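You operate a simulated robot arm through the tools that you are given. There is no shell and no other tool. Be economical: measure what you need, move in short steps, check, and stop when the job is done.

You run a simulated two-armed robot. Do the job below in one go: nothing can be reset, and whatever is moved stays where it is left.

TASK
On the oak worktop top, fold the press cloth in half, so that its two long edges meet.

The check looks at the end state, three seconds after you hand in, the way a careful person would. Anything else that was tipped, shoved, dropped, spilled or broken makes it a failure. Flat cloth is picked up by pressing the open fingertips on it (5 to 10 N) and closing them slowly along it; thin cloth reads only 2 to 8 mm in the jaws.

THE ROBOT
Two 7-joint arms with two-finger parallel grippers on one trunk, on a base that drives. Base frame: it is fixed to the floor where the robot stands at the start and does not move with it; the origin is under the middle of the robot, x ahead of it, y to its left, z up; the surface under the hand at the start is at about z = 90. Readings come in cm, rad, newtons and seconds.
The left shoulder is at the start at [7, 16.3, 112], the right one opposite. With the tool pointing down near the work surface each hand reaches from about 38 to 88 cm from the robot's upright axis, wherever it stands, measured 20 degrees to its own side. Places, roughly: oak worktop top [60, 50, 90]; press cloth [50, -10, 90]. Payload 3.43 kg a hand.
The tool frame of a hand sits at the grasp point between the pads (the TCP): z along the fingers, y along the line on which they close. The tips reach 3.4 cm beyond it. The gripper opens to 12.8 cm. The fingers are 2.4 cm wide and 1.2 cm thick; the gripper's body (4.8 by 13 cm) begins 9.6 cm behind the TCP.
Orientation is that of the tool frame in the base frame, as [roll, pitch, yaw] about the fixed x, y, z axes, in that order (R = Rz(yaw) Ry(pitch) Rx(roll)). With the fingers straight down and closing along the base's y, the tool's x points along the base's -x, its y along +y and its z along -z.

THE INTERFACE
- The arms move only by the tool play_rows. It takes "left_deltas", "right_deltas" or both (then of equal length, played together; a hand with none holds still); each is one flat list of numbers, 6 for each row, row after row: the shift along the tool's x, y, z in cm, then the turn, a rotation vector about the tool's x, y, z in rad. In form: [tx, ty, tz, ax, ay, az, tx, ty, tz, ax, ay, az, ...]. A call has 1 to 8 rows; each row is the pose to reach, as a shift and turn from the pose commanded when the call began, along the tool's axes at that moment. "left_jaw" and "right_jaw" are, for a hand that has rows, the gripper command, from -1 (shut) to 1 (fully open), values between in proportion, set as the call begins (left out, the last holds). Each row takes 0.2 s and may step no farther than 5 cm and 0.15 rad from the row before; otherwise, or with a gripper value out of range, the whole call is refused. A pose out of reach is approached as far as the arm can. The call stops where the force on the tool passes 40 N (or 10 N more than at its start, if that is more) or the arm is blocked; 0.2 s more then pass. Each finger travels about 15.3 cm/s and halts on what it meets, pressing with about 32 N; the grip force reading is that of the motor and also rises with nothing between the fingers. The clock runs only during rows and for 0.2 s after the last one: add rows that repeat a pose to give the fingers time. The reply holds the time, the measured pose of the TCP, the force on the tool along the base axes, the opening and the grip force, in the units named above and with some noise, with the torque about the TCP (base axes, N m) and any sound that the robot's microphone picked up.
- Cameras (640 x 400 px; columns grow to the right, rows downward): "scene" is now at [13.24, -1.26, 134]; the picture's right is [-0.15, -0.99, 0.00], its down [-0.67, 0.10, -0.74] and it looks along [0.73, -0.11, -0.67] (base axes); focal length 231 px, centre (320, 200). "left" rides on the left gripper at [7.6, 1.1, -16] in its tool frame; the picture's right is [-0.15, 0.99, 0.00], its down [-0.88, -0.13, -0.46] and it looks along [-0.45, -0.07, 0.89] (tool axes); focal length 234 px, centre (320, 200). "right" rides on the right gripper at [7.6, -1.1, -16] in its tool frame; the picture's right is [0.15, 0.99, 0.00], its down [-0.88, 0.13, -0.46] and it looks along [-0.45, 0.07, 0.89] (tool axes); focal length 234 px, centre (320, 200). There is no depth. A picture from a camera that has moved, and an enlarged one, comes with that camera's place and axes in the base frame and with its lens.
- snapshot(camera): a new picture of that camera. No time passes.
- move_column(by): slides the trunk up (or, below 0, down) by that many cm; the arms and the scene camera ride with it, the base frame stays. It gives what a move gives, with no picture.
- drive_base(legs): drives the robot by 1 to 6 legs, each [ahead, left, turn to the left] in cm, cm and rad, along the robot's own axes; the way and the turn of a leg run together, so that a leg with both is an arc; at most 150 cm and 3.142 rad a leg. The arms and the cameras ride along, it lands a little off, and it stops where it bumps. It gives what a move gives.
- turn_head(pan, tilt): turns the head with the scene camera to pan (to the left, within 1.501 rad either way) and tilt (down, from -0.506 to 1.204), counted from straight ahead of the robot. It gives what a move gives.
- close_up(camera, box): a new picture of the part [left, top, right, bottom] of that camera's present view, enlarged. No time passes.
- close_job(): hands the job in; it is judged then, once.

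Go step by step. Nothing tells you exact positions but the pictures and the camera data: compare them with the known pose of the tool, close in by small moves and look again before you grip or let go. The budget is 120 turns and 92 pictures, counting those below and the enlarged ones. Unless the task says otherwise, let go and move clear before handing in, and close with one line.

The tools are called after "Emit:" as a command line: name --argument value ..., lists and objects as JSON in quotes. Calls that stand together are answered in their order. play_rows: Moves the arms, as the interface text tells. Its arguments: {"type":"object","properties":{"left_deltas":{"type":"array","items":{"type":"number"}},"left_jaw":{"type":"number"},"right_deltas":{"type":"array","items":{"type":"number"}},"right_jaw":{"type":"number"}},"required":[]} The other tools are called the same way: move_column (by) slides the trunk up or down; drive_base (legs) drives the base; turn_head (pan, tilt) turns the head that bears the scene camera; snapshot (camera) takes a picture; close_up (camera, box) takes an enlarged picture of a part of a camera's view; close_job () hands the job in.

At the start:

```text
time: 0.0
left_ee_pos: [51.27, 9.77, 111.8]
left_ee_rot: [-3.141, 0.002, 3.14]
left_wrist_force: [0.4, 0.6, 0.5]
left_torque: [0.02, 0.01, 0.02]
left_finger_gap: 12.82
left_finger_force: 0.1
right_ee_pos: [52.12, -29.33, 114.84]
right_ee_rot: [-3.141, 0.001, -3.14]
right_wrist_force: [0.4, -0.3, -0.8]
right_torque: [0.0, 0.03, -0.01]
right_finger_gap: 12.78
right_finger_force: 0.0
trunk travel left (down, up): [-60.0, 34.0]
robot x, y, heading: [-0.43, 0.01, 0.003]
head pan, tilt: [-0.152, 0.74]
```

scene: 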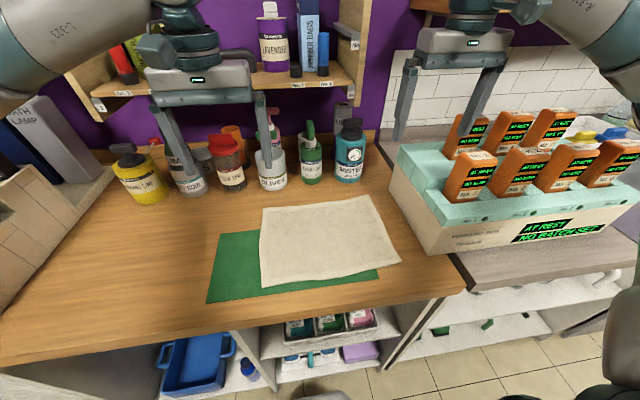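
right: 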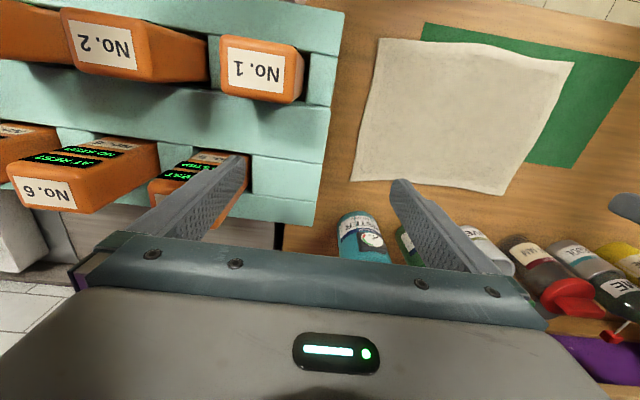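
left: 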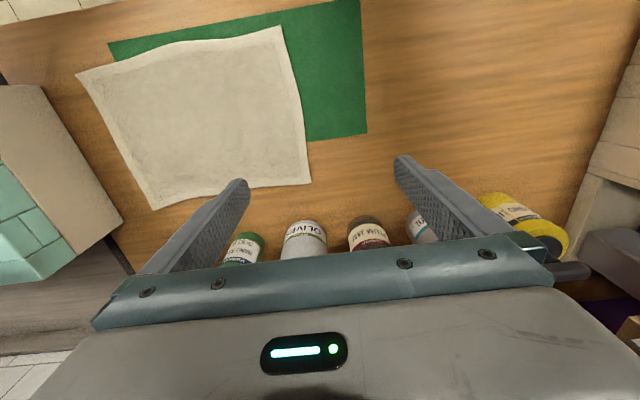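

The white press cloth lies at about x 37–61, y −23 to +7. Its long edges run along y, and its near half rests on a green mat. I'll take a closer look before planning a fold that brings the far edge to the near edge.

Emit:
close_up --camera "scene" --box '[200, 150, 440, 300]'

Emit:
close_up --camera "scene" --box '[100, 0, 480, 230]'

```text
2.67 times, centred on (320, 225) of scene
camera zoom: at [13.24, -1.26, 134.0], right [-0.15, -0.99, 0.0], down [-0.67, 0.1, -0.74], along [0.73, -0.11, -0.67], focal length 616 px, centre (320, 133)
```

zoom: 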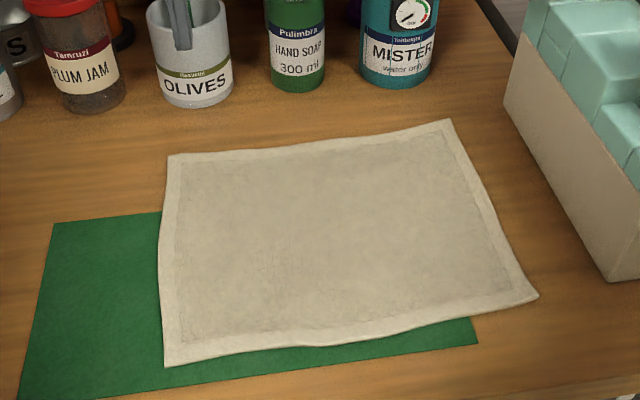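

```text
1.68 times, centred on (290, 115) of scene
camera zoom: at [13.24, -1.26, 134.0], right [-0.15, -0.99, 0.0], down [-0.67, 0.1, -0.74], along [0.73, -0.11, -0.67], focal length 389 px, centre (370, 343)
```

zoom: 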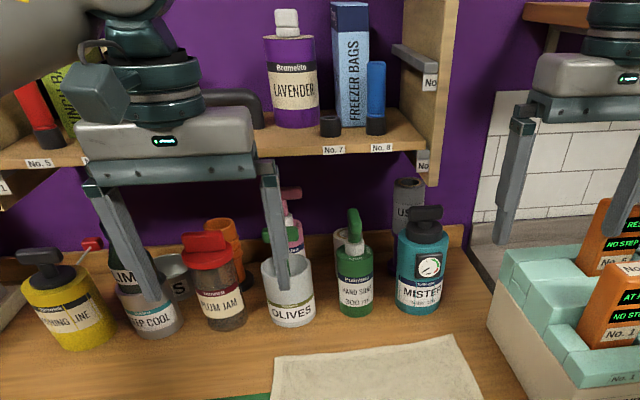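

The cloth corners come out at about FL (60.2, 7.5), FR (61.3, −22.9), NR (38.6, −23.3) and NL (37.0, 6.9). I'll move the right hand away from the box and back the base up about 17 cm, so the hands can tilt while they lay the edge down near x = 37.

Emit:
play_rows --right_deltas '[0, 2, -4, 0, 0, 0, 0, 6, -4, 0, 0, 0, 0, 10, -4, 0, 0, 0, 0, 10, -4, 0, 0, 0]' --right_jaw -0.5 --left_deltas '[0, 0, -4, 0, 0, 0, 0, 0, -4, 0, 0, 0, 0, 0, -4, 0, 0, 0, 0, 0, -4, 0, 0, 0]' --left_jaw -0.5

Emit:
drive_base --legs '[[-17, 0, 0]]'

Emit:
snapshot --camera "scene"

```text
time: 1.0
left_ee_pos: [51.23, 9.6, 115.74]
left_ee_rot: [-3.141, 0.0, 3.141]
left_wrist_force: [-1.0, 0.4, 0.0]
left_torque: [0.02, -0.01, 0.03]
left_finger_gap: 3.18
left_finger_force: 0.1
right_ee_pos: [51.95, -19.46, 119.08]
right_ee_rot: [3.14, 0.001, 3.14]
right_wrist_force: [0.3, -0.6, 0.0]
right_torque: [0.01, -0.03, 0.01]
right_finger_gap: 3.2
right_finger_force: 0.1
trunk travel left (down, up): [-60.0, 34.0]
robot x, y, heading: [-0.04, -0.21, -0.003]
head pan, tilt: [-0.152, 0.74]
```

```text
time: 2.5
left_ee_pos: [34.09, 9.66, 115.71]
left_ee_rot: [3.141, 0.002, -3.139]
left_wrist_force: [0.5, -0.1, 0.4]
left_torque: [-0.01, -0.02, -0.01]
left_finger_gap: 3.23
left_finger_force: 0.1
right_ee_pos: [34.88, -19.41, 118.93]
right_ee_rot: [3.141, 0.0, -3.139]
right_wrist_force: [-0.5, -0.5, 0.3]
right_torque: [0.01, 0.0, 0.0]
right_finger_gap: 3.2
right_finger_force: 0.1
trunk travel left (down, up): [-60.0, 34.0]
robot x, y, heading: [-17.0, -0.49, -0.001]
head pan, tilt: [-0.152, 0.74]
```

```text
86 pictures are left
camera scene: at [-3.83, -1.26, 133.99], right [-0.15, -0.99, 0.0], down [-0.67, 0.1, -0.74], along [0.73, -0.11, -0.67], focal length 231 px, centre (320, 200)
```

scene: 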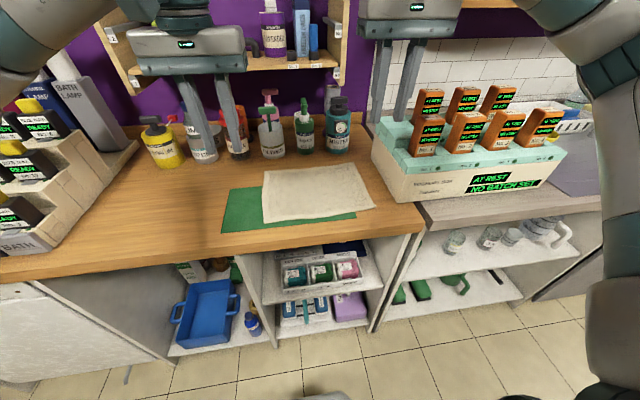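

The base is now at x = −17. I'll bring both hands over the far edge and check its position with the wrist cameras.

Emit:
play_rows --left_deltas '[-4, -1, 1.5, 0, 0, 0, -8, -2, 3, 0, 0, 0, -12, -3, 5, 0, 0, 0, -16, -4, 7, 0, 0, 0, -20, -4.5, 9, 0, 0, 0, -24, -5, 11, 0, 0, 0, -24, -5, 11, 0, 0, 0]' --right_deltas '[-4, 0, 2, 0, 0, 0, -8, 0, 4, 0, 0, 0, -12, 0, 6.5, 0, 0, 0, -16, 0, 9, 0, 0, 0, -20, 0, 11.5, 0, 0, 0, -23.5, 0, 14, 0, 0, 0, -23.5, 0, 14, 0, 0, 0]'

Emit:
snapshot --camera "left"

Emit:
snapshot --camera "right"

Emit:
snapshot --camera "scene"

```text
time: 4.1
left_ee_pos: [57.98, 4.72, 104.98]
left_ee_rot: [-3.141, 0.002, 3.142]
left_wrist_force: [0.5, -0.2, -0.2]
left_torque: [-0.01, -0.01, 0.03]
left_finger_gap: 3.19
left_finger_force: 0.1
right_ee_pos: [58.31, -19.31, 105.11]
right_ee_rot: [3.141, 0.002, 3.14]
right_wrist_force: [0.7, 0.4, 0.3]
right_torque: [-0.05, -0.03, 0.01]
right_finger_gap: 3.22
right_finger_force: 0.0
trunk travel left (down, up): [-60.0, 34.0]
robot x, y, heading: [-16.74, -0.07, 0.001]
head pan, tilt: [-0.152, 0.74]
```

```text
85 pictures are left
camera left: at [50.32, 5.72, 120.78], right [0.15, 0.99, 0.0], down [0.88, -0.13, 0.46], along [0.45, -0.07, -0.89], focal length 234 px, centre (320, 200)
```

left: 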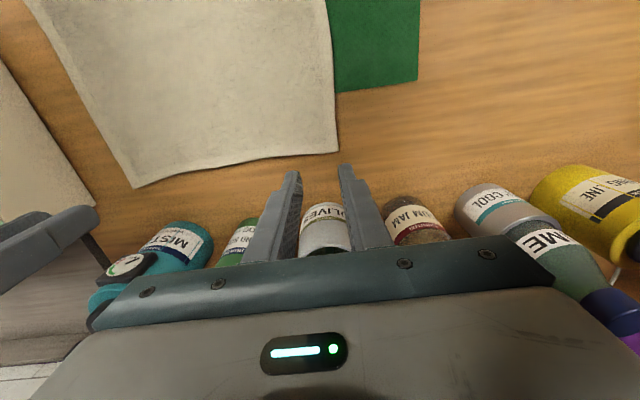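

```text
84 pictures are left
camera right: at [50.74, -20.42, 121.0], right [-0.15, 0.99, 0.0], down [0.88, 0.13, 0.46], along [0.45, 0.07, -0.89], focal length 234 px, centre (320, 200)
```

right: 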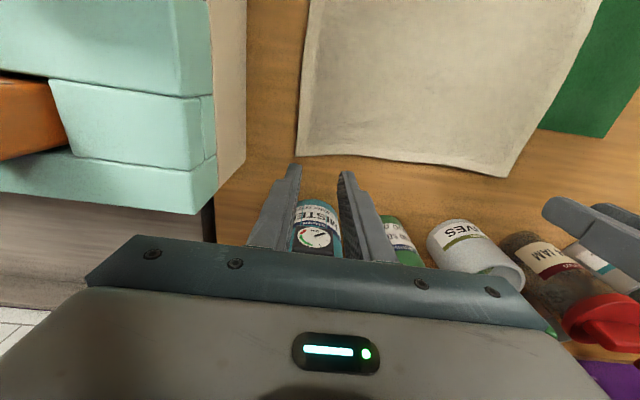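

```text
83 pictures are left
camera scene: at [-4.01, -1.22, 134.02], right [-0.15, -0.99, 0.0], down [-0.67, 0.1, -0.74], along [0.73, -0.11, -0.67], focal length 231 px, centre (320, 200)
```

scene: 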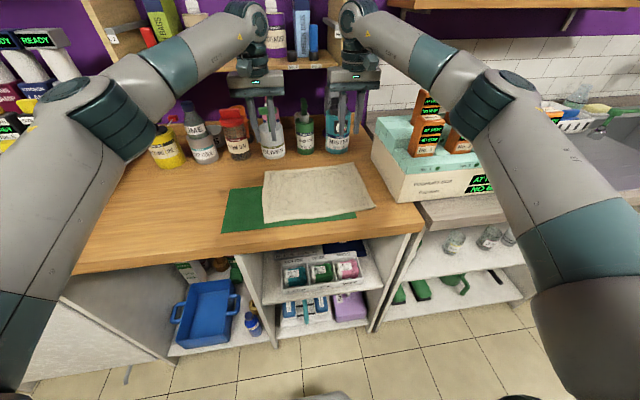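

The wrist views put the far edge at x ≈ 58.9 near the left hand and x ≈ 59.9 near the right hand. I'll lower both hands to just above the cloth and look again.

Emit:
play_rows --left_deltas '[-0.4, 0, 4, 0, 0, 0, -0.4, 0, 8, 0, 0, 0, -0.4, 0, 10, 0, 0, 0, -0.4, 0, 10, 0, 0, 0]' --right_deltas '[-1.0, 0, 4, 0, 0, 0, -1.0, 0, 8, 0, 0, 0, -1.0, 0, 10.1, 0, 0, 0, -1.0, 0, 10.1, 0, 0, 0]'

Emit:
snapshot --camera "left"

Emit:
snapshot --camera "right"

Emit:
close_up --camera "scene" --box '[220, 100, 400, 240]'

```text
time: 5.1
left_ee_pos: [58.23, 4.84, 95.09]
left_ee_rot: [-3.141, 0.006, -3.141]
left_wrist_force: [-0.1, -0.3, 0.2]
left_torque: [-0.03, 0.01, 0.01]
left_finger_gap: 3.21
left_finger_force: 0.1
right_ee_pos: [59.04, -19.11, 95.66]
right_ee_rot: [-3.142, 0.007, 3.142]
right_wrist_force: [-0.1, 0.2, -0.2]
right_torque: [-0.01, 0.0, -0.01]
right_finger_gap: 3.19
right_finger_force: 0.1
trunk travel left (down, up): [-60.0, 34.0]
robot x, y, heading: [-17.3, 0.0, 0.004]
head pan, tilt: [-0.152, 0.74]
```

```text
82 pictures are left
camera left: at [50.5, 5.83, 110.96], right [0.15, 0.99, 0.0], down [0.88, -0.13, 0.46], along [0.45, -0.07, -0.89], focal length 234 px, centre (320, 200)
```

left: 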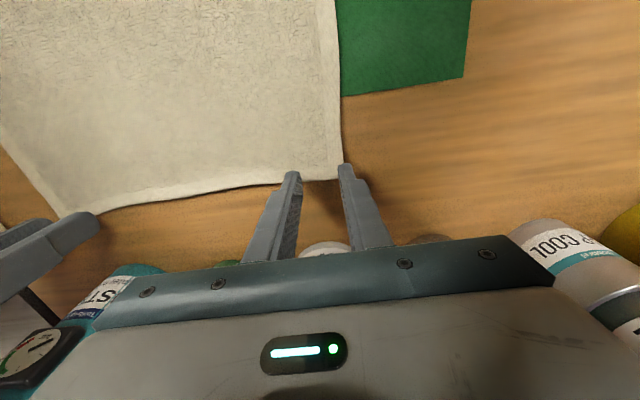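

```text
81 pictures are left
camera right: at [51.35, -20.3, 111.52], right [-0.15, 0.99, 0.0], down [0.88, 0.13, 0.46], along [0.46, 0.07, -0.89], focal length 234 px, centre (320, 200)
```

right: 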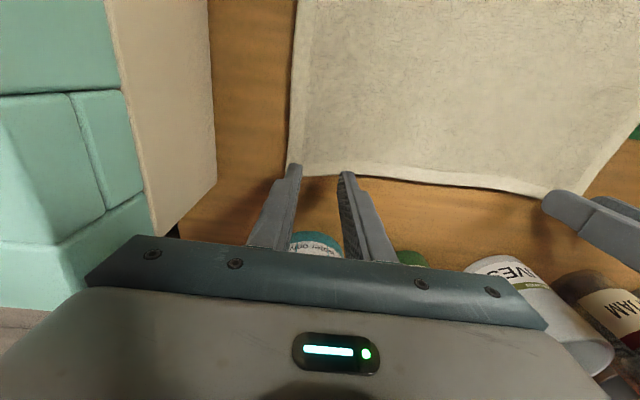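

```text
2.86 times, centred on (310, 170) of scene
camera zoom: at [-4.34, -1.05, 134.13], right [-0.15, -0.99, 0.0], down [-0.66, 0.1, -0.74], along [0.73, -0.11, -0.67], focal length 660 px, centre (349, 286)
```

zoom: 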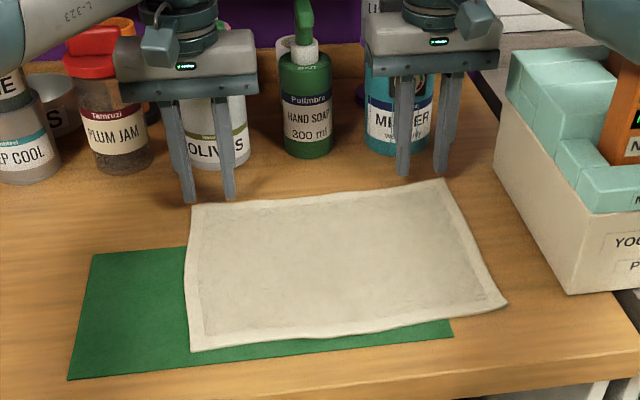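

The outer fingers are close to the cloth's corners, so I'll shift both hands inward along y and slightly outward along x. Then I'll go down to just above contact.

Emit:
play_rows --left_deltas '[-0.7, -2.2, 0, 0, 0, 0, -0.7, -2.2, 1.2, 0, 0, 0, -0.7, -2.2, 1.2, 0, 0, 0]' --right_deltas '[-0.4, 1.5, 0, 0, 0, 0, -0.4, 1.5, 1.7, 0, 0, 0, -0.4, 1.5, 1.7, 0, 0, 0]'

Emit:
snapshot --camera "left"

Emit:
snapshot --camera "right"

```text
time: 5.9
left_ee_pos: [58.48, 2.89, 94.27]
left_ee_rot: [-3.137, 0.007, -3.141]
left_wrist_force: [-0.4, 0.9, -0.7]
left_torque: [0.02, 0.04, 0.03]
left_finger_gap: 3.22
left_finger_force: 0.1
right_ee_pos: [59.28, -17.4, 95.11]
right_ee_rot: [-3.136, 0.023, -3.141]
right_wrist_force: [0.0, -0.1, 1.0]
right_torque: [0.05, 0.0, 0.02]
right_finger_gap: 3.21
right_finger_force: 0.0
trunk travel left (down, up): [-60.0, 34.0]
robot x, y, heading: [-17.49, -0.11, 0.001]
head pan, tilt: [-0.152, 0.74]
```

```text
79 pictures are left
camera left: at [50.66, 3.99, 110.12], right [0.15, 0.99, 0.0], down [0.88, -0.13, 0.46], along [0.46, -0.07, -0.89], focal length 234 px, centre (320, 200)
```

left: 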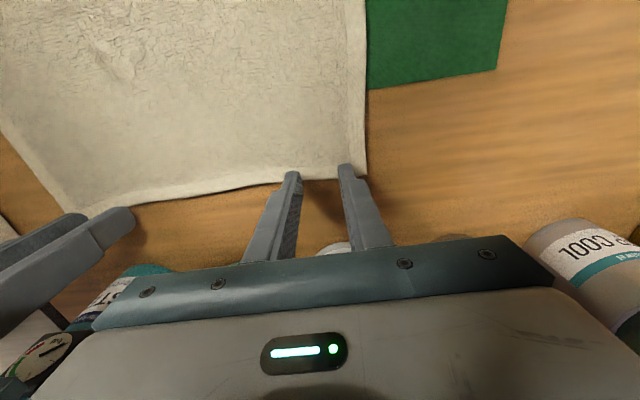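

```text
78 pictures are left
camera right: at [51.3, -18.44, 110.81], right [-0.15, 0.99, -0.01], down [0.87, 0.13, 0.48], along [0.47, 0.06, -0.88], focal length 234 px, centre (320, 200)
```

right: 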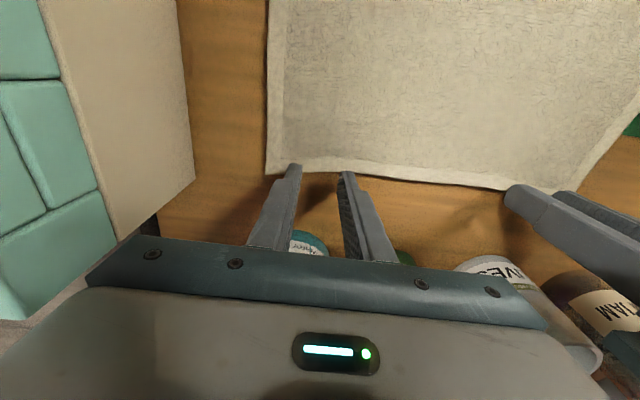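

Both arms are at the edge of their reach, since the commanded height wasn't attained. I'll lift and pull the hands back 7 cm, then drive forward 7 cm.

Emit:
play_rows --left_deltas '[2, 0, -3, 0, 0, 0, 5, 0, -5, 0, 0, 0, 7, 0, -5, 0, 0, 0, 7, 0, -5, 0, 0, 0]' --right_deltas '[2, 0, -3, 0, 0, 0, 5, 0, -5, 0, 0, 0, 7, 0, -5, 0, 0, 0, 7, 0, -5, 0, 0, 0]'

Emit:
drive_base --legs '[[7, 0, 0]]'

```text
time: 6.9
left_ee_pos: [52.22, 2.47, 98.52]
left_ee_rot: [-3.141, -0.002, -3.14]
left_wrist_force: [-1.1, -0.5, -0.3]
left_torque: [0.01, 0.04, -0.02]
left_finger_gap: 3.2
left_finger_force: 0.1
right_ee_pos: [52.93, -17.83, 98.1]
right_ee_rot: [-3.14, -0.001, 3.14]
right_wrist_force: [0.8, 0.1, -0.4]
right_torque: [0.0, 0.02, -0.04]
right_finger_gap: 3.19
right_finger_force: 0.0
trunk travel left (down, up): [-60.0, 34.0]
robot x, y, heading: [-17.09, -0.15, -0.0]
head pan, tilt: [-0.152, 0.74]
```

```text
time: 7.9
left_ee_pos: [59.28, 2.53, 98.41]
left_ee_rot: [3.14, -0.001, -3.14]
left_wrist_force: [0.1, -0.3, -0.9]
left_torque: [0.01, 0.05, -0.01]
left_finger_gap: 3.19
left_finger_force: 0.0
right_ee_pos: [59.94, -17.83, 98.0]
right_ee_rot: [3.141, -0.002, -3.14]
right_wrist_force: [-0.1, 0.6, 0.6]
right_torque: [0.0, 0.01, 0.03]
right_finger_gap: 3.21
right_finger_force: 0.1
trunk travel left (down, up): [-60.0, 34.0]
robot x, y, heading: [-10.41, 0.14, -0.004]
head pan, tilt: [-0.152, 0.74]
```

Emit:
play_rows --left_deltas '[0, 0, 2.5, 0, 0, 0, 0, 0, 4.2, 0, 0, 0, 0, 0, 4.2, 0, 0, 0]' --right_deltas '[0, 0, 2.5, 0, 0, 0, 0, 0, 3.8, 0, 0, 0, 0, 0, 3.8, 0, 0, 0]'

Emit:
snapshot --camera "left"

Emit:
snapshot --camera "right"

```text
time: 8.9
left_ee_pos: [58.52, 2.83, 94.7]
left_ee_rot: [-3.138, 0.006, 3.141]
left_wrist_force: [0.9, 0.1, 0.1]
left_torque: [-0.01, 0.04, -0.01]
left_finger_gap: 3.21
left_finger_force: 0.0
right_ee_pos: [59.69, -17.49, 97.14]
right_ee_rot: [3.142, 0.041, 3.137]
right_wrist_force: [0.4, -0.3, -0.4]
right_torque: [-0.04, 0.08, 0.02]
right_finger_gap: 3.21
right_finger_force: 0.1
trunk travel left (down, up): [-60.0, 34.0]
robot x, y, heading: [-10.14, 0.02, -0.004]
head pan, tilt: [-0.152, 0.74]
stopped in row 3 (right hand): the arm was blocked; the commanded pose is now the measured one
```

```text
77 pictures are left
camera left: at [50.79, 3.96, 110.54], right [0.15, 0.99, 0.0], down [0.88, -0.13, 0.46], along [0.46, -0.07, -0.89], focal length 234 px, centre (320, 200)
```

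left: 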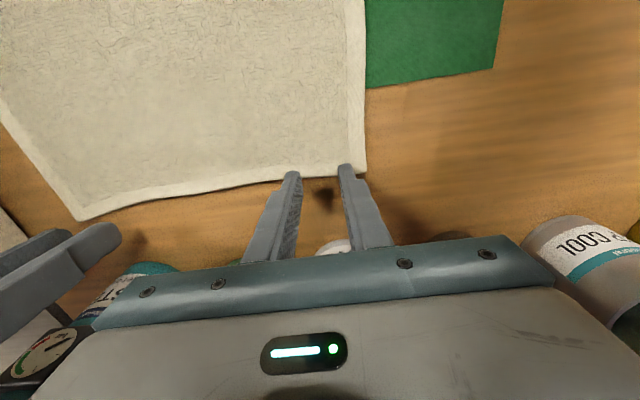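

```text
76 pictures are left
camera right: at [51.48, -18.68, 112.82], right [-0.14, 0.99, -0.01], down [0.86, 0.13, 0.49], along [0.49, 0.06, -0.87], focal length 234 px, centre (320, 200)
```

right: 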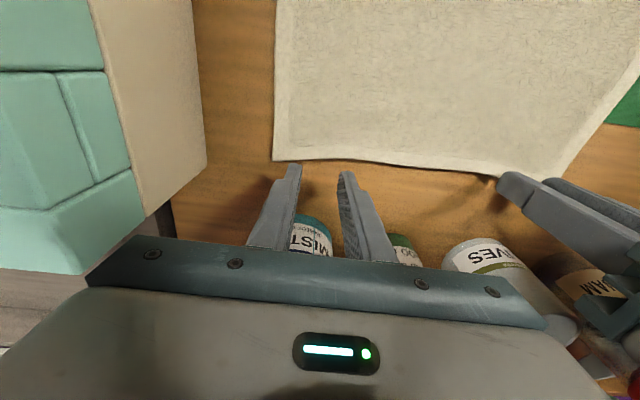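

The right arm stopped early although its tool shows no force, so something along the arm may be touching. I'll check the scene.

Emit:
snapshot --camera "scene"

Emit:
close_up --camera "scene" --box '[220, 0, 540, 200]'

```text
75 pictures are left
camera scene: at [2.3, -0.59, 134.06], right [-0.15, -0.99, 0.0], down [-0.66, 0.1, -0.74], along [0.73, -0.12, -0.67], focal length 231 px, centre (320, 200)
```

scene: 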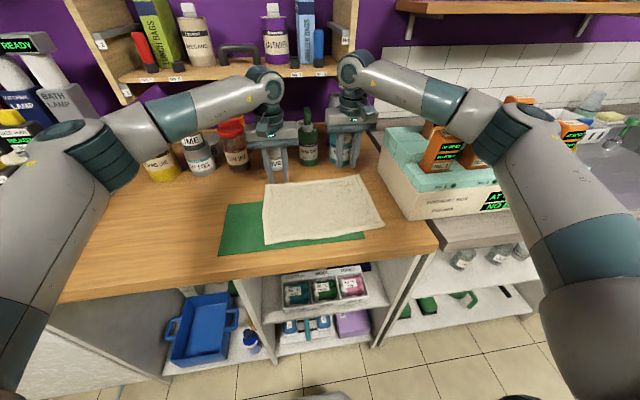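

```text
2.00 times, centred on (380, 100) of scene
camera zoom: at [2.3, -0.59, 134.06], right [-0.15, -0.99, 0.0], down [-0.66, 0.1, -0.74], along [0.73, -0.12, -0.67], focal length 462 px, centre (200, 400)
```

zoom: 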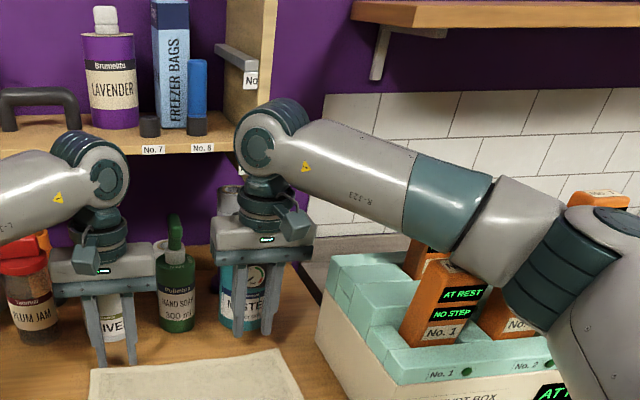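

By triangulation, the shelf's front edge is at about x 60–65, z ≈ 120, so the wrists are catching on it. I'll pull back, then tilt both hands so the wrists sit nearer the robot and the fingers point forward and down.

Emit:
play_rows --left_deltas '[3, 0, -1, 0, 0, 0, 5, 0, -3.5, 0, 0, 0, 5, 0, -3.5, 0, -0.13, 0, 5, 0, -3.5, 0, -0.26, 0, 5, 0, -3.5, 0, -0.38, 0, 5, 0, -3.5, 0, -0.38, 0]' --right_deltas '[3, 0, 0, 0, 0, 0, 5, 0, -1.5, 0, 0.04, 0, 5, 0, -1.5, 0, -0.09, 0, 5, 0, -1.5, 0, -0.22, 0, 5, 0, -1.5, 0, -0.34, 0, 5, 0, -1.5, 0, -0.34, 0]'

Emit:
snapshot --camera "scene"

```text
time: 10.3
left_ee_pos: [53.03, 3.07, 98.51]
left_ee_rot: [-3.133, 0.392, -3.141]
left_wrist_force: [0.5, 0.9, -0.5]
left_torque: [-0.01, 0.04, -0.02]
left_finger_gap: 3.21
left_finger_force: 0.1
right_ee_pos: [54.34, -17.55, 98.74]
right_ee_rot: [-3.14, 0.383, 3.139]
right_wrist_force: [0.5, 0.5, 0.5]
right_torque: [-0.02, 0.03, -0.02]
right_finger_gap: 3.17
right_finger_force: 0.1
trunk travel left (down, up): [-60.0, 34.0]
robot x, y, heading: [-10.05, -0.21, -0.001]
head pan, tilt: [-0.152, 0.74]
```

```text
73 pictures are left
camera scene: at [1.74, -0.44, 134.18], right [-0.15, -0.99, 0.01], down [-0.66, 0.1, -0.75], along [0.74, -0.12, -0.67], focal length 231 px, centre (320, 200)
```

scene: 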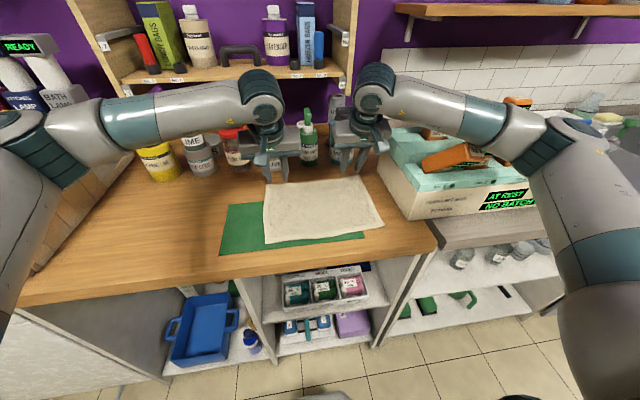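

The orange bottles under the right forearm look different from before, so I'll take a closer look.

Emit:
close_up --camera "scene" --box '[340, 60, 600, 222]'

Emit:
snapshot --camera "right"

```text
2.46 times, centred on (470, 141) of scene
camera zoom: at [1.74, -0.44, 134.18], right [-0.15, -0.99, 0.01], down [-0.66, 0.1, -0.75], along [0.74, -0.12, -0.67], focal length 568 px, centre (-49, 345)
```

zoom: 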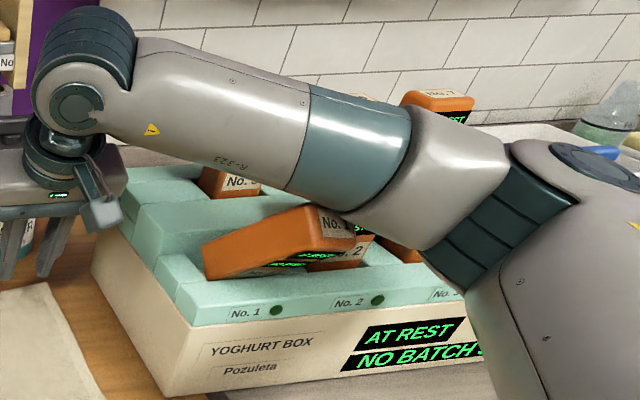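

```text
71 pictures are left
camera right: at [41.2, -18.54, 110.67], right [-0.13, 0.99, -0.06], down [0.65, 0.13, 0.75], along [0.75, 0.06, -0.66], focal length 234 px, centre (320, 200)
```

right: 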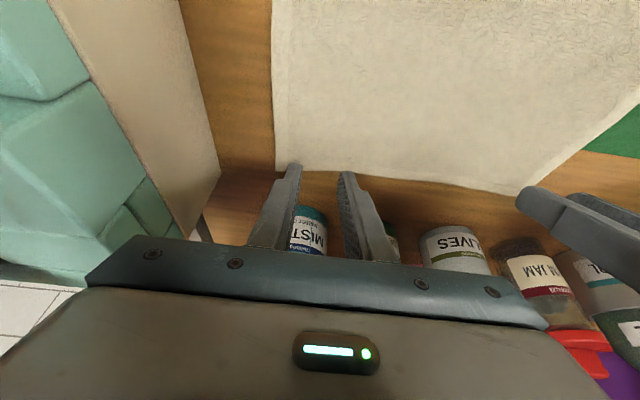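

The right forearm has tipped yoghurt bottle No. 1 in its box. I'll raise the trunk so the arm lifts straight off, then look at the damage.

Emit:
move_column --by 16

Emit:
turn_head --pan -0.5 --tilt 0.74

Emit:
snapshot --camera "scene"

```text
time: 12.1
left_ee_pos: [54.1, 2.43, 113.78]
left_ee_rot: [3.141, 0.38, -3.142]
left_wrist_force: [0.3, 0.2, 0.3]
left_torque: [0.03, 0.0, -0.03]
left_finger_gap: 3.21
left_finger_force: 0.0
right_ee_pos: [55.07, -18.01, 113.12]
right_ee_rot: [3.138, 0.36, 3.14]
right_wrist_force: [0.4, -0.7, -0.5]
right_torque: [0.0, 0.0, 0.01]
right_finger_gap: 3.2
right_finger_force: 0.0
trunk travel left (down, up): [-76.0, 18.0]
robot x, y, heading: [-9.87, 0.3, -0.002]
head pan, tilt: [-0.152, 0.74]
```

```text
time: 12.9
left_ee_pos: [54.01, 2.44, 113.92]
left_ee_rot: [-3.141, 0.381, -3.139]
left_wrist_force: [0.1, -0.2, -0.3]
left_torque: [0.01, 0.02, 0.01]
left_finger_gap: 3.2
left_finger_force: 0.1
right_ee_pos: [55.0, -18.12, 113.22]
right_ee_rot: [3.139, 0.36, 3.14]
right_wrist_force: [0.0, 0.4, -0.2]
right_torque: [-0.01, 0.02, 0.01]
right_finger_gap: 3.2
right_finger_force: 0.1
trunk travel left (down, up): [-76.0, 18.0]
robot x, y, heading: [-9.98, -0.15, -0.002]
head pan, tilt: [-0.499, 0.74]
```

```text
70 pictures are left
camera scene: at [2.24, -4.03, 150.0], right [-0.48, -0.88, 0.0], down [-0.59, 0.32, -0.74], along [0.65, -0.35, -0.67], focal length 231 px, centre (320, 200)
```

scene: 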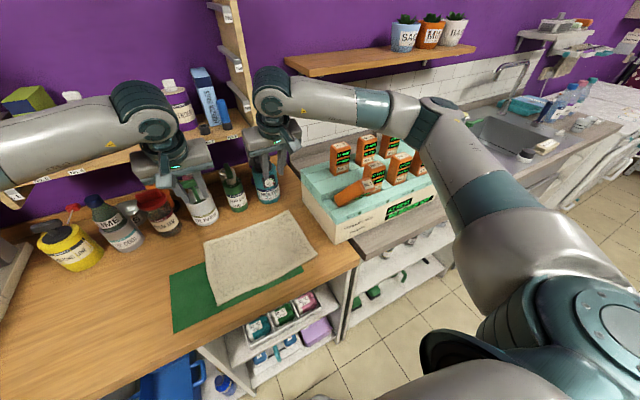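

Emit:
close_up --camera "scene" --box '[290, 120, 450, 250]'

```text
3.08 times, centred on (370, 185) of scene
camera zoom: at [2.24, -4.03, 150.0], right [-0.48, -0.88, 0.0], down [-0.59, 0.32, -0.74], along [0.65, -0.35, -0.67], focal length 710 px, centre (166, 246)
```

zoom: 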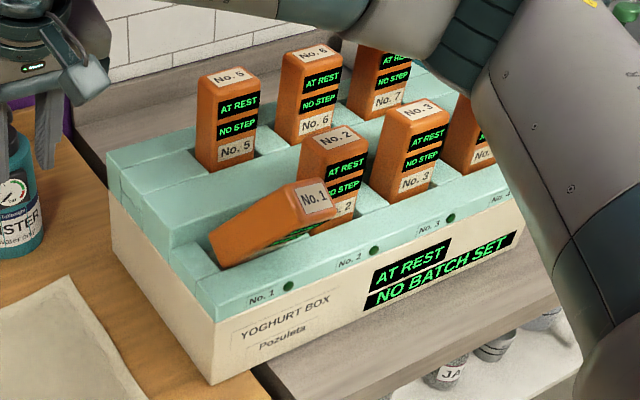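

Bottle No. 1 now leans over along its row against No. 2, so it has to be stood back up in its slot. I'll raise the trunk more for clearance and bring the right camera over the box to see the bottle's exact pose.

Emit:
move_column --by 12

Emit:
play_rows --right_deltas '[3.1, -3, -1.2, 0, 0.12, 0, 6.2, -6, -2.3, 0, 0.24, 0, 9.4, -9, -3.5, 0, 0.36, 0, 9.4, -9, -3.5, 0, 0.36, 0]'

Emit:
snapshot --camera "right"

Emit:
snapshot --camera "scene"

```text
time: 14.4
left_ee_pos: [54.19, 2.39, 125.87]
left_ee_rot: [-3.141, 0.38, -3.141]
left_wrist_force: [0.1, -0.5, -0.4]
left_torque: [-0.02, -0.01, 0.02]
left_finger_gap: 3.21
left_finger_force: 0.1
right_ee_pos: [55.17, -18.08, 125.11]
right_ee_rot: [3.14, 0.358, 3.138]
right_wrist_force: [-0.1, 0.3, 0.9]
right_torque: [0.02, 0.0, 0.0]
right_finger_gap: 3.23
right_finger_force: 0.0
trunk travel left (down, up): [-88.0, 6.0]
robot x, y, heading: [-10.01, 0.1, 0.001]
head pan, tilt: [-0.499, 0.74]
```

```text
time: 15.4
left_ee_pos: [54.24, 2.54, 125.85]
left_ee_rot: [3.141, 0.381, -3.141]
left_wrist_force: [-0.6, -0.5, -0.2]
left_torque: [-0.03, -0.02, 0.02]
left_finger_gap: 3.2
left_finger_force: 0.1
right_ee_pos: [44.96, -27.01, 125.1]
right_ee_rot: [3.139, -0.002, 3.136]
right_wrist_force: [0.4, 0.6, 0.9]
right_torque: [-0.02, 0.02, -0.03]
right_finger_gap: 3.21
right_finger_force: 0.0
trunk travel left (down, up): [-88.0, 6.0]
robot x, y, heading: [-9.94, -0.23, 0.001]
head pan, tilt: [-0.499, 0.74]
```

```text
68 pictures are left
camera right: at [37.44, -28.08, 141.0], right [-0.14, 0.99, 0.0], down [0.88, 0.13, 0.45], along [0.45, 0.07, -0.89], focal length 234 px, centre (320, 200)
```

right: 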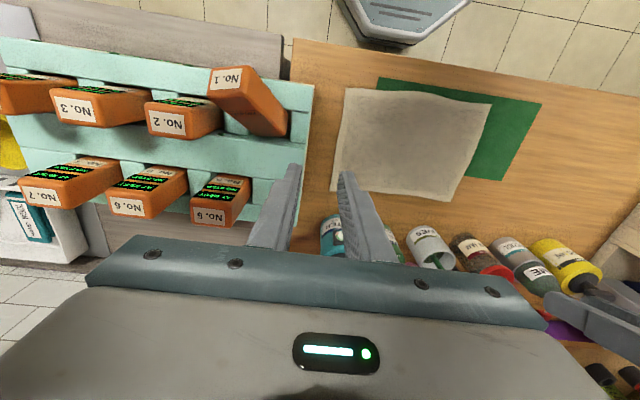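

```text
67 pictures are left
camera scene: at [2.24, -3.99, 162.0], right [-0.48, -0.88, 0.0], down [-0.59, 0.32, -0.74], along [0.65, -0.35, -0.67], focal length 231 px, centre (320, 200)
```

scene: 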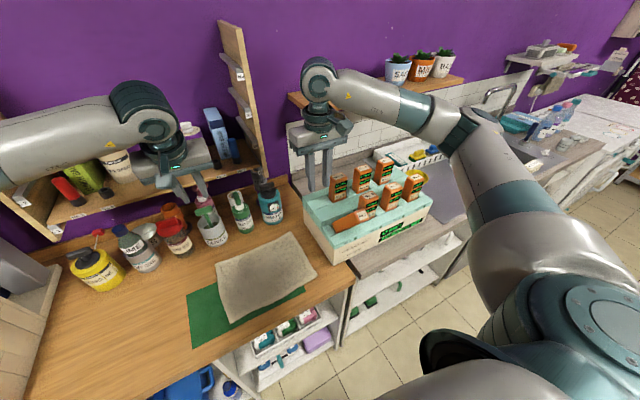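

Emit:
close_up --camera "right" --box '[60, 20, 340, 195]'

Emit:
close_up --camera "scene" --box '[280, 150, 450, 280]'

```text
2.29 times, centred on (200, 108) of right
camera zoom: at [37.44, -28.08, 141.0], right [-0.14, 0.99, 0.0], down [0.88, 0.13, 0.45], along [0.45, 0.07, -0.89], focal length 535 px, centre (594, 411)
```

zoom: 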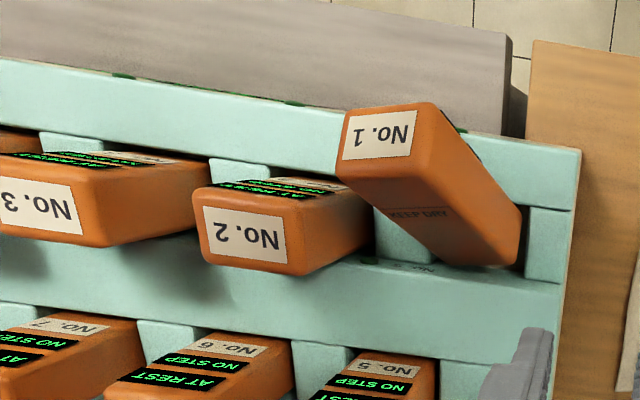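

```text
3.08 times, centred on (365, 215) of scene
camera zoom: at [2.24, -3.99, 162.0], right [-0.48, -0.88, 0.0], down [-0.59, 0.32, -0.74], along [0.65, -0.35, -0.67], focal length 710 px, centre (182, 154)
```

zoom: 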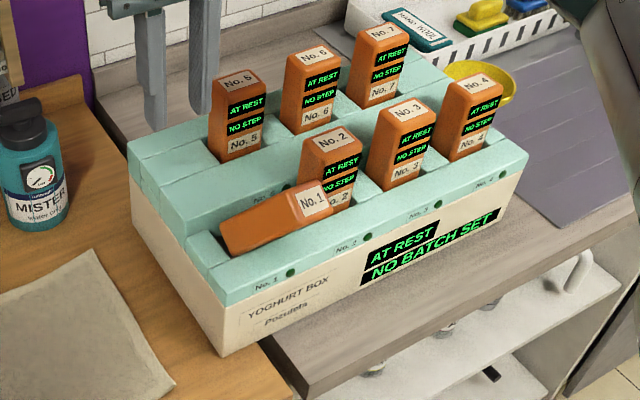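

Using two views, I place the top of No. 1 at (38.8, −38.2, 111.8). Its bottom is still in the pocket, and its home top position should be about (44.1, −34.4, 113). I'll open the right hand to 8 cm and line it up with the bottle's leaning axis, standing off 8 cm.

Emit:
play_rows --right_deltas '[2.4, -3.3, 0, -0.078, -0.109, 0, 4.8, -6.7, 1, -0.156, -0.218, 0, 7.2, -10, 3, -0.234, -0.326, 0, 9.66, -13.4, 5, -0.312, -0.435, 0, 9.66, -13.4, 6.9, -0.312, -0.435, 0, 9.66, -13.4, 6.9, -0.312, -0.435, 0]' --right_jaw 0.28

Emit:
snapshot --camera "right"

Emit:
close_up --camera "scene" --box '[250, 100, 490, 270]'

```text
time: 16.9
left_ee_pos: [54.29, 2.43, 125.71]
left_ee_rot: [3.141, 0.379, -3.14]
left_wrist_force: [0.0, 0.2, -0.3]
left_torque: [0.0, 0.02, -0.02]
left_finger_gap: 3.19
left_finger_force: 0.1
right_ee_pos: [35.42, -40.38, 118.02]
right_ee_rot: [2.807, 0.425, 3.064]
right_wrist_force: [-0.1, 0.1, 0.3]
right_torque: [0.02, 0.02, 0.02]
right_finger_gap: 8.2
right_finger_force: 0.0
trunk travel left (down, up): [-88.0, 6.0]
robot x, y, heading: [-10.09, -0.08, -0.001]
head pan, tilt: [-0.499, 0.74]
```

```text
64 pictures are left
camera right: at [21.96, -45.65, 128.31], right [-0.2, 0.95, 0.24], down [0.6, -0.07, 0.79], along [0.77, 0.3, -0.56], focal length 234 px, centre (320, 200)
```

right: 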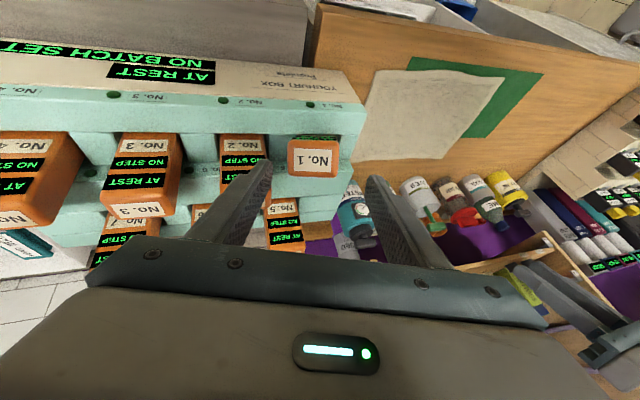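

```text
2.35 times, centred on (370, 185) of scene
camera zoom: at [2.41, -4.05, 161.99], right [-0.48, -0.88, 0.0], down [-0.59, 0.32, -0.74], along [0.65, -0.35, -0.68], focal length 543 px, centre (202, 235)
```

zoom: 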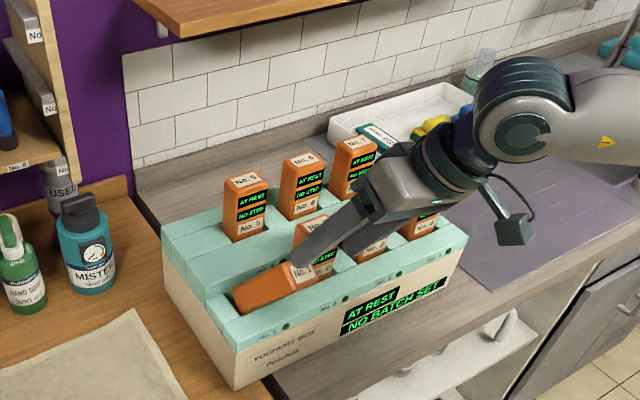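

The camera is looking almost straight along No. 1, which sits about 0.6 cm to the −y side of the hand axis. I'll correct for that and advance along the axis.

Emit:
play_rows --right_deltas '[0, -0.6, 2.5, 0, 0, 0, 0, -0.6, 5, 0, 0, 0, 0, -0.6, 7, 0, 0, 0, 0, -0.6, 7, 0, 0, 0]'

Emit:
snapshot --camera "right"

Emit:
close_up --camera "scene" --box '[250, 130, 450, 270]'

```text
time: 17.9
left_ee_pos: [54.15, 2.33, 125.88]
left_ee_rot: [3.141, 0.38, -3.141]
left_wrist_force: [0.0, 0.7, 0.3]
left_torque: [-0.01, 0.0, 0.0]
left_finger_gap: 3.21
left_finger_force: 0.1
right_ee_pos: [38.2, -38.86, 111.88]
right_ee_rot: [2.806, 0.425, 3.065]
right_wrist_force: [-0.9, 0.5, -0.5]
right_torque: [-0.02, -0.01, 0.01]
right_finger_gap: 8.17
right_finger_force: 0.0
trunk travel left (down, up): [-88.0, 6.0]
robot x, y, heading: [-9.85, 0.05, -0.003]
head pan, tilt: [-0.499, 0.74]
```

```text
62 pictures are left
camera right: at [24.76, -44.18, 122.16], right [-0.19, 0.95, 0.24], down [0.6, -0.07, 0.79], along [0.77, 0.3, -0.56], focal length 234 px, centre (320, 200)
```

right: 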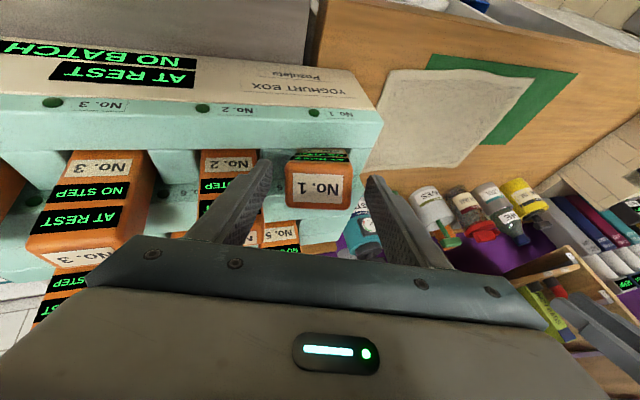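

```text
2.86 times, centred on (350, 200) of scene
camera zoom: at [2.23, -4.04, 162.0], right [-0.48, -0.88, 0.0], down [-0.59, 0.32, -0.74], along [0.65, -0.35, -0.67], focal length 660 px, centre (234, 200)
```

zoom: 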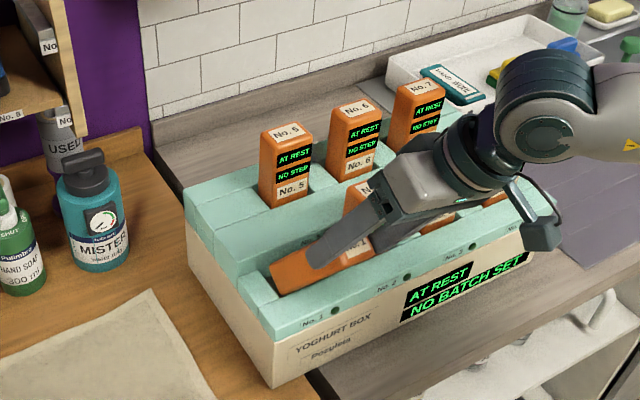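

The bottle top sits centred between the fingers. I'll advance another 1 cm and close gently in stages.

Emit:
play_rows --right_deltas '[0, 0, 1, 0, 0, 0, 0, 0, 1, 0, 0, 0]' --right_jaw 0.1

Emit:
play_rows --right_deltas '[0, 0, 0, 0, 0, 0, 0, 0, 0, 0, 0, 0]' --right_jaw -0.03

Emit:
close_up --camera "right" --box '[160, 80, 480, 280]'

```text
time: 18.4
left_ee_pos: [54.18, 2.56, 125.85]
left_ee_rot: [3.141, 0.38, -3.14]
left_wrist_force: [-0.1, 0.5, -0.4]
left_torque: [0.01, -0.03, 0.01]
left_finger_gap: 3.19
left_finger_force: 0.0
right_ee_pos: [38.7, -38.69, 111.09]
right_ee_rot: [2.806, 0.426, 3.064]
right_wrist_force: [-0.1, 1.0, 0.2]
right_torque: [-0.03, 0.02, -0.05]
right_finger_gap: 7.05
right_finger_force: 0.1
trunk travel left (down, up): [-88.0, 6.0]
robot x, y, heading: [-10.13, -0.16, 0.003]
head pan, tilt: [-0.499, 0.74]
```

```text
time: 19.1
left_ee_pos: [54.13, 2.52, 125.87]
left_ee_rot: [-3.14, 0.381, -3.141]
left_wrist_force: [-0.2, 0.3, 0.5]
left_torque: [-0.01, 0.01, -0.03]
left_finger_gap: 3.21
left_finger_force: 0.1
right_ee_pos: [38.66, -38.46, 111.1]
right_ee_rot: [2.805, 0.426, 3.064]
right_wrist_force: [-0.9, -0.7, -0.4]
right_torque: [0.02, 0.0, 0.01]
right_finger_gap: 6.22
right_finger_force: 0.0
trunk travel left (down, up): [-88.0, 6.0]
robot x, y, heading: [-10.27, -0.03, 0.001]
head pan, tilt: [-0.499, 0.74]
```

```text
2.00 times, centred on (320, 180) of right
camera zoom: at [25.19, -43.88, 121.32], right [-0.2, 0.95, 0.24], down [0.6, -0.07, 0.79], along [0.77, 0.3, -0.56], focal length 468 px, centre (320, 240)
```

zoom: 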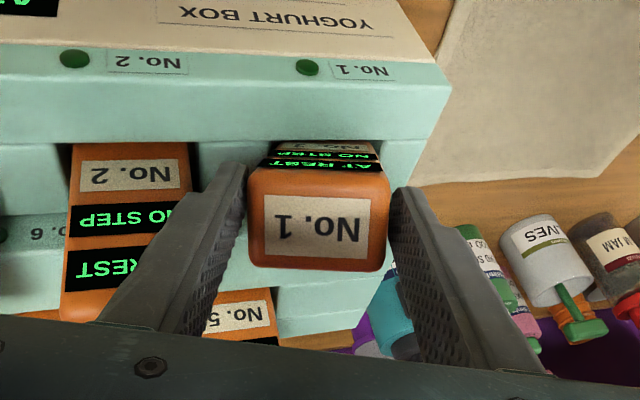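

Emit:
play_rows --right_deltas '[0, 0, 0, 0, 0, 0, 0, 0, 0, 0, 0, 0]' --right_jaw -0.14

Emit:
play_rows --right_deltas '[0, 0, 0, 0, 0, 0, 0, 0, 0, 0, 0, 0]' --right_jaw -0.3

Emit:
close_up --camera "right" --box '[160, 80, 480, 280]'

```text
time: 19.6
left_ee_pos: [54.06, 2.48, 125.98]
left_ee_rot: [-3.139, 0.382, -3.14]
left_wrist_force: [-0.2, 0.2, -0.1]
left_torque: [0.0, 0.0, 0.0]
left_finger_gap: 3.2
left_finger_force: 0.0
right_ee_pos: [38.73, -38.48, 111.11]
right_ee_rot: [2.806, 0.428, 3.064]
right_wrist_force: [2.4, 4.1, 4.2]
right_torque: [0.34, -0.34, 0.38]
right_finger_gap: 5.7
right_finger_force: 31.9
trunk travel left (down, up): [-88.0, 6.0]
robot x, y, heading: [-10.37, -0.19, -0.001]
head pan, tilt: [-0.499, 0.74]
```

```text
time: 20.2
left_ee_pos: [54.11, 2.5, 125.75]
left_ee_rot: [-3.141, 0.379, -3.139]
left_wrist_force: [0.0, 0.6, 0.6]
left_torque: [0.01, 0.0, -0.04]
left_finger_gap: 3.2
left_finger_force: 0.0
right_ee_pos: [38.8, -38.51, 111.07]
right_ee_rot: [2.806, 0.427, 3.066]
right_wrist_force: [4.8, 5.1, 5.2]
right_torque: [0.44, -0.56, 0.41]
right_finger_gap: 5.73
right_finger_force: 31.5
trunk travel left (down, up): [-88.0, 6.0]
robot x, y, heading: [-10.12, -0.09, 0.003]
head pan, tilt: [-0.499, 0.74]
```

```text
2.00 times, centred on (320, 180) of right
camera zoom: at [25.24, -43.74, 121.4], right [-0.2, 0.95, 0.24], down [0.6, -0.07, 0.8], along [0.77, 0.3, -0.56], focal length 468 px, centre (320, 240)
```

zoom: 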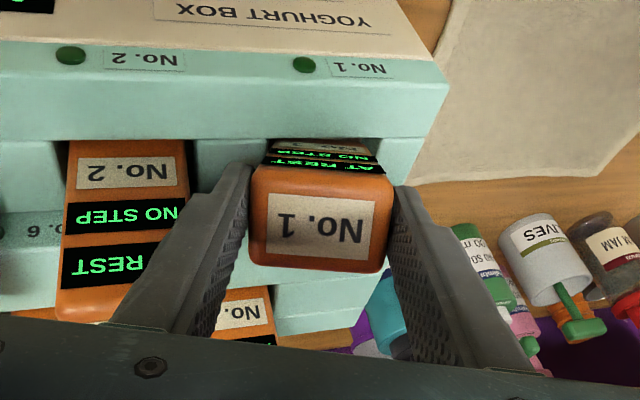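

The bottle is gripped with a 5.7 cm gap. Now I'll swing it upright along the arc about its base, with a slight lift.

Emit:
play_rows --right_deltas '[-0.75, 0.57, 0.06, 0.039, 0.054, 0, -1.47, 1.13, 0.17, 0.078, 0.109, 0, -2.16, 1.66, 0.36, 0.117, 0.163, 0, -2.82, 2.17, 0.6, 0.156, 0.218, 0, -3.45, 2.65, 0.92, 0.195, 0.272, 0, -4.05, 3.11, 1.29, 0.234, 0.326, 0, -4.61, 3.55, 1.74, 0.273, 0.381, 0, -5.15, 3.97, 2.24, 0.312, 0.435, 0]'

Emit:
snapshot --camera "right"

Emit:
close_up --camera "scene" --box '[250, 130, 450, 270]'

```text
time: 22.1
left_ee_pos: [54.01, 2.31, 125.87]
left_ee_rot: [3.141, 0.381, 3.141]
left_wrist_force: [-0.5, -0.1, 1.2]
left_torque: [0.0, 0.0, -0.02]
left_finger_gap: 3.23
left_finger_force: 0.1
right_ee_pos: [43.89, -34.56, 112.47]
right_ee_rot: [-3.14, -0.001, 3.138]
right_wrist_force: [-10.4, -7.4, 2.8]
right_torque: [-0.62, 1.12, 0.17]
right_finger_gap: 5.56
right_finger_force: 32.9
trunk travel left (down, up): [-88.0, 6.0]
robot x, y, heading: [-10.2, 0.21, -0.003]
head pan, tilt: [-0.499, 0.74]
```

```text
58 pictures are left
camera right: at [36.28, -35.66, 128.48], right [-0.14, 0.99, 0.0], down [0.88, 0.13, 0.45], along [0.45, 0.07, -0.89], focal length 234 px, centre (320, 200)
```

right: 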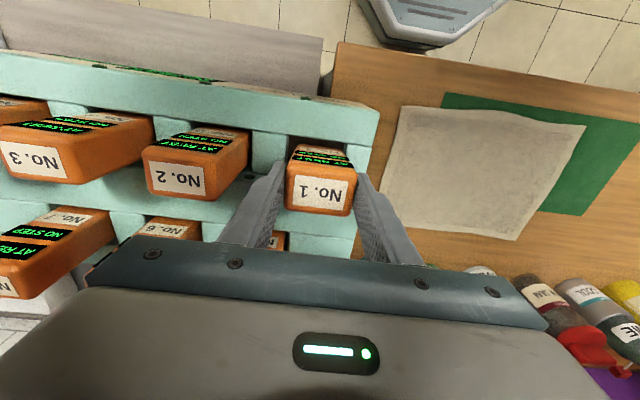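

```text
2.86 times, centred on (350, 200) of scene
camera zoom: at [2.08, -4.13, 162.02], right [-0.48, -0.88, 0.0], down [-0.59, 0.32, -0.74], along [0.65, -0.35, -0.67], focal length 660 px, centre (234, 200)
```

zoom: 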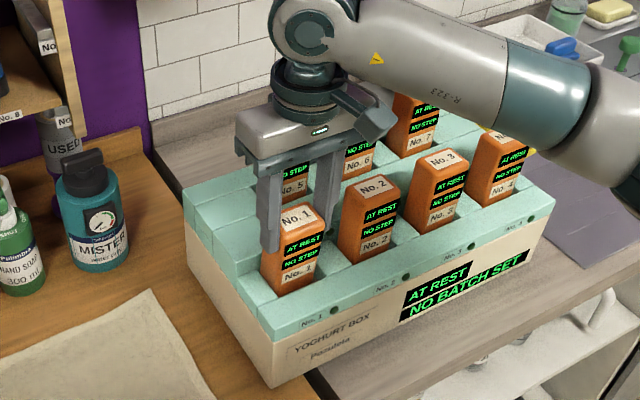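

No. 1 is upright again in its slot, with a slight sideways load on it. I'll relax that load before letting go.

Emit:
play_rows --right_deltas '[0.3, -0.2, 0.1, 0, 0, 0, 0.5, -0.4, 0.2, 0, 0, 0, 0.5, -0.4, 0.2, 0, 0, 0]'

Emit:
close_up --camera "right" --box '[80, 80, 400, 280]'

```text
time: 22.9
left_ee_pos: [54.03, 2.33, 125.94]
left_ee_rot: [3.141, 0.381, -3.14]
left_wrist_force: [0.6, 0.2, -1.1]
left_torque: [0.02, -0.04, -0.01]
left_finger_gap: 3.18
left_finger_force: 0.0
right_ee_pos: [43.49, -34.79, 112.14]
right_ee_rot: [3.138, -0.001, 3.136]
right_wrist_force: [0.4, -0.1, -1.7]
right_torque: [0.02, 0.04, -0.03]
right_finger_gap: 5.55
right_finger_force: 32.2
trunk travel left (down, up): [-88.0, 6.0]
robot x, y, heading: [-10.24, -0.13, -0.002]
head pan, tilt: [-0.499, 0.74]
```

```text
2.00 times, centred on (240, 180) of right
camera zoom: at [35.92, -35.98, 128.21], right [-0.14, 0.99, 0.0], down [0.88, 0.13, 0.46], along [0.45, 0.07, -0.89], focal length 468 px, centre (480, 240)
```

zoom: 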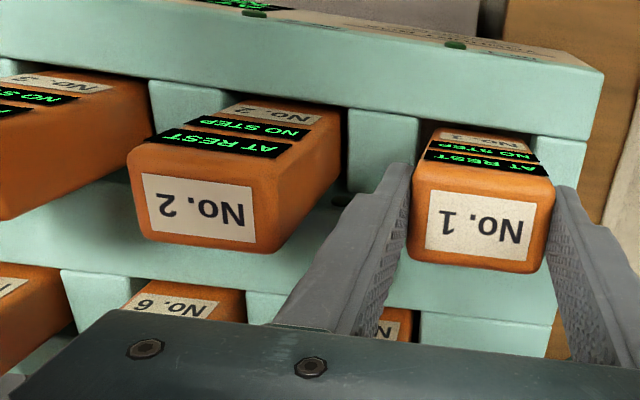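

The side load is gone. The small downward force suggests the bottle is hanging, so I'll lower it until it seats.

Emit:
play_rows --right_deltas '[0, 0, 0.3, 0, 0, 0, 0, 0, 0.6, 0, 0, 0, 0, 0, 0.6, 0, 0, 0]'

```text
time: 23.6
left_ee_pos: [53.96, 2.61, 125.98]
left_ee_rot: [-3.141, 0.38, -3.141]
left_wrist_force: [0.3, 0.4, 0.6]
left_torque: [-0.01, 0.0, 0.01]
left_finger_gap: 3.2
left_finger_force: 0.0
right_ee_pos: [43.41, -34.88, 111.97]
right_ee_rot: [3.14, 0.002, 3.137]
right_wrist_force: [2.9, -0.7, 17.2]
right_torque: [0.01, -0.19, 0.04]
right_finger_gap: 5.57
right_finger_force: 32.2
trunk travel left (down, up): [-88.0, 6.0]
robot x, y, heading: [-10.22, -0.65, -0.0]
head pan, tilt: [-0.499, 0.74]
```

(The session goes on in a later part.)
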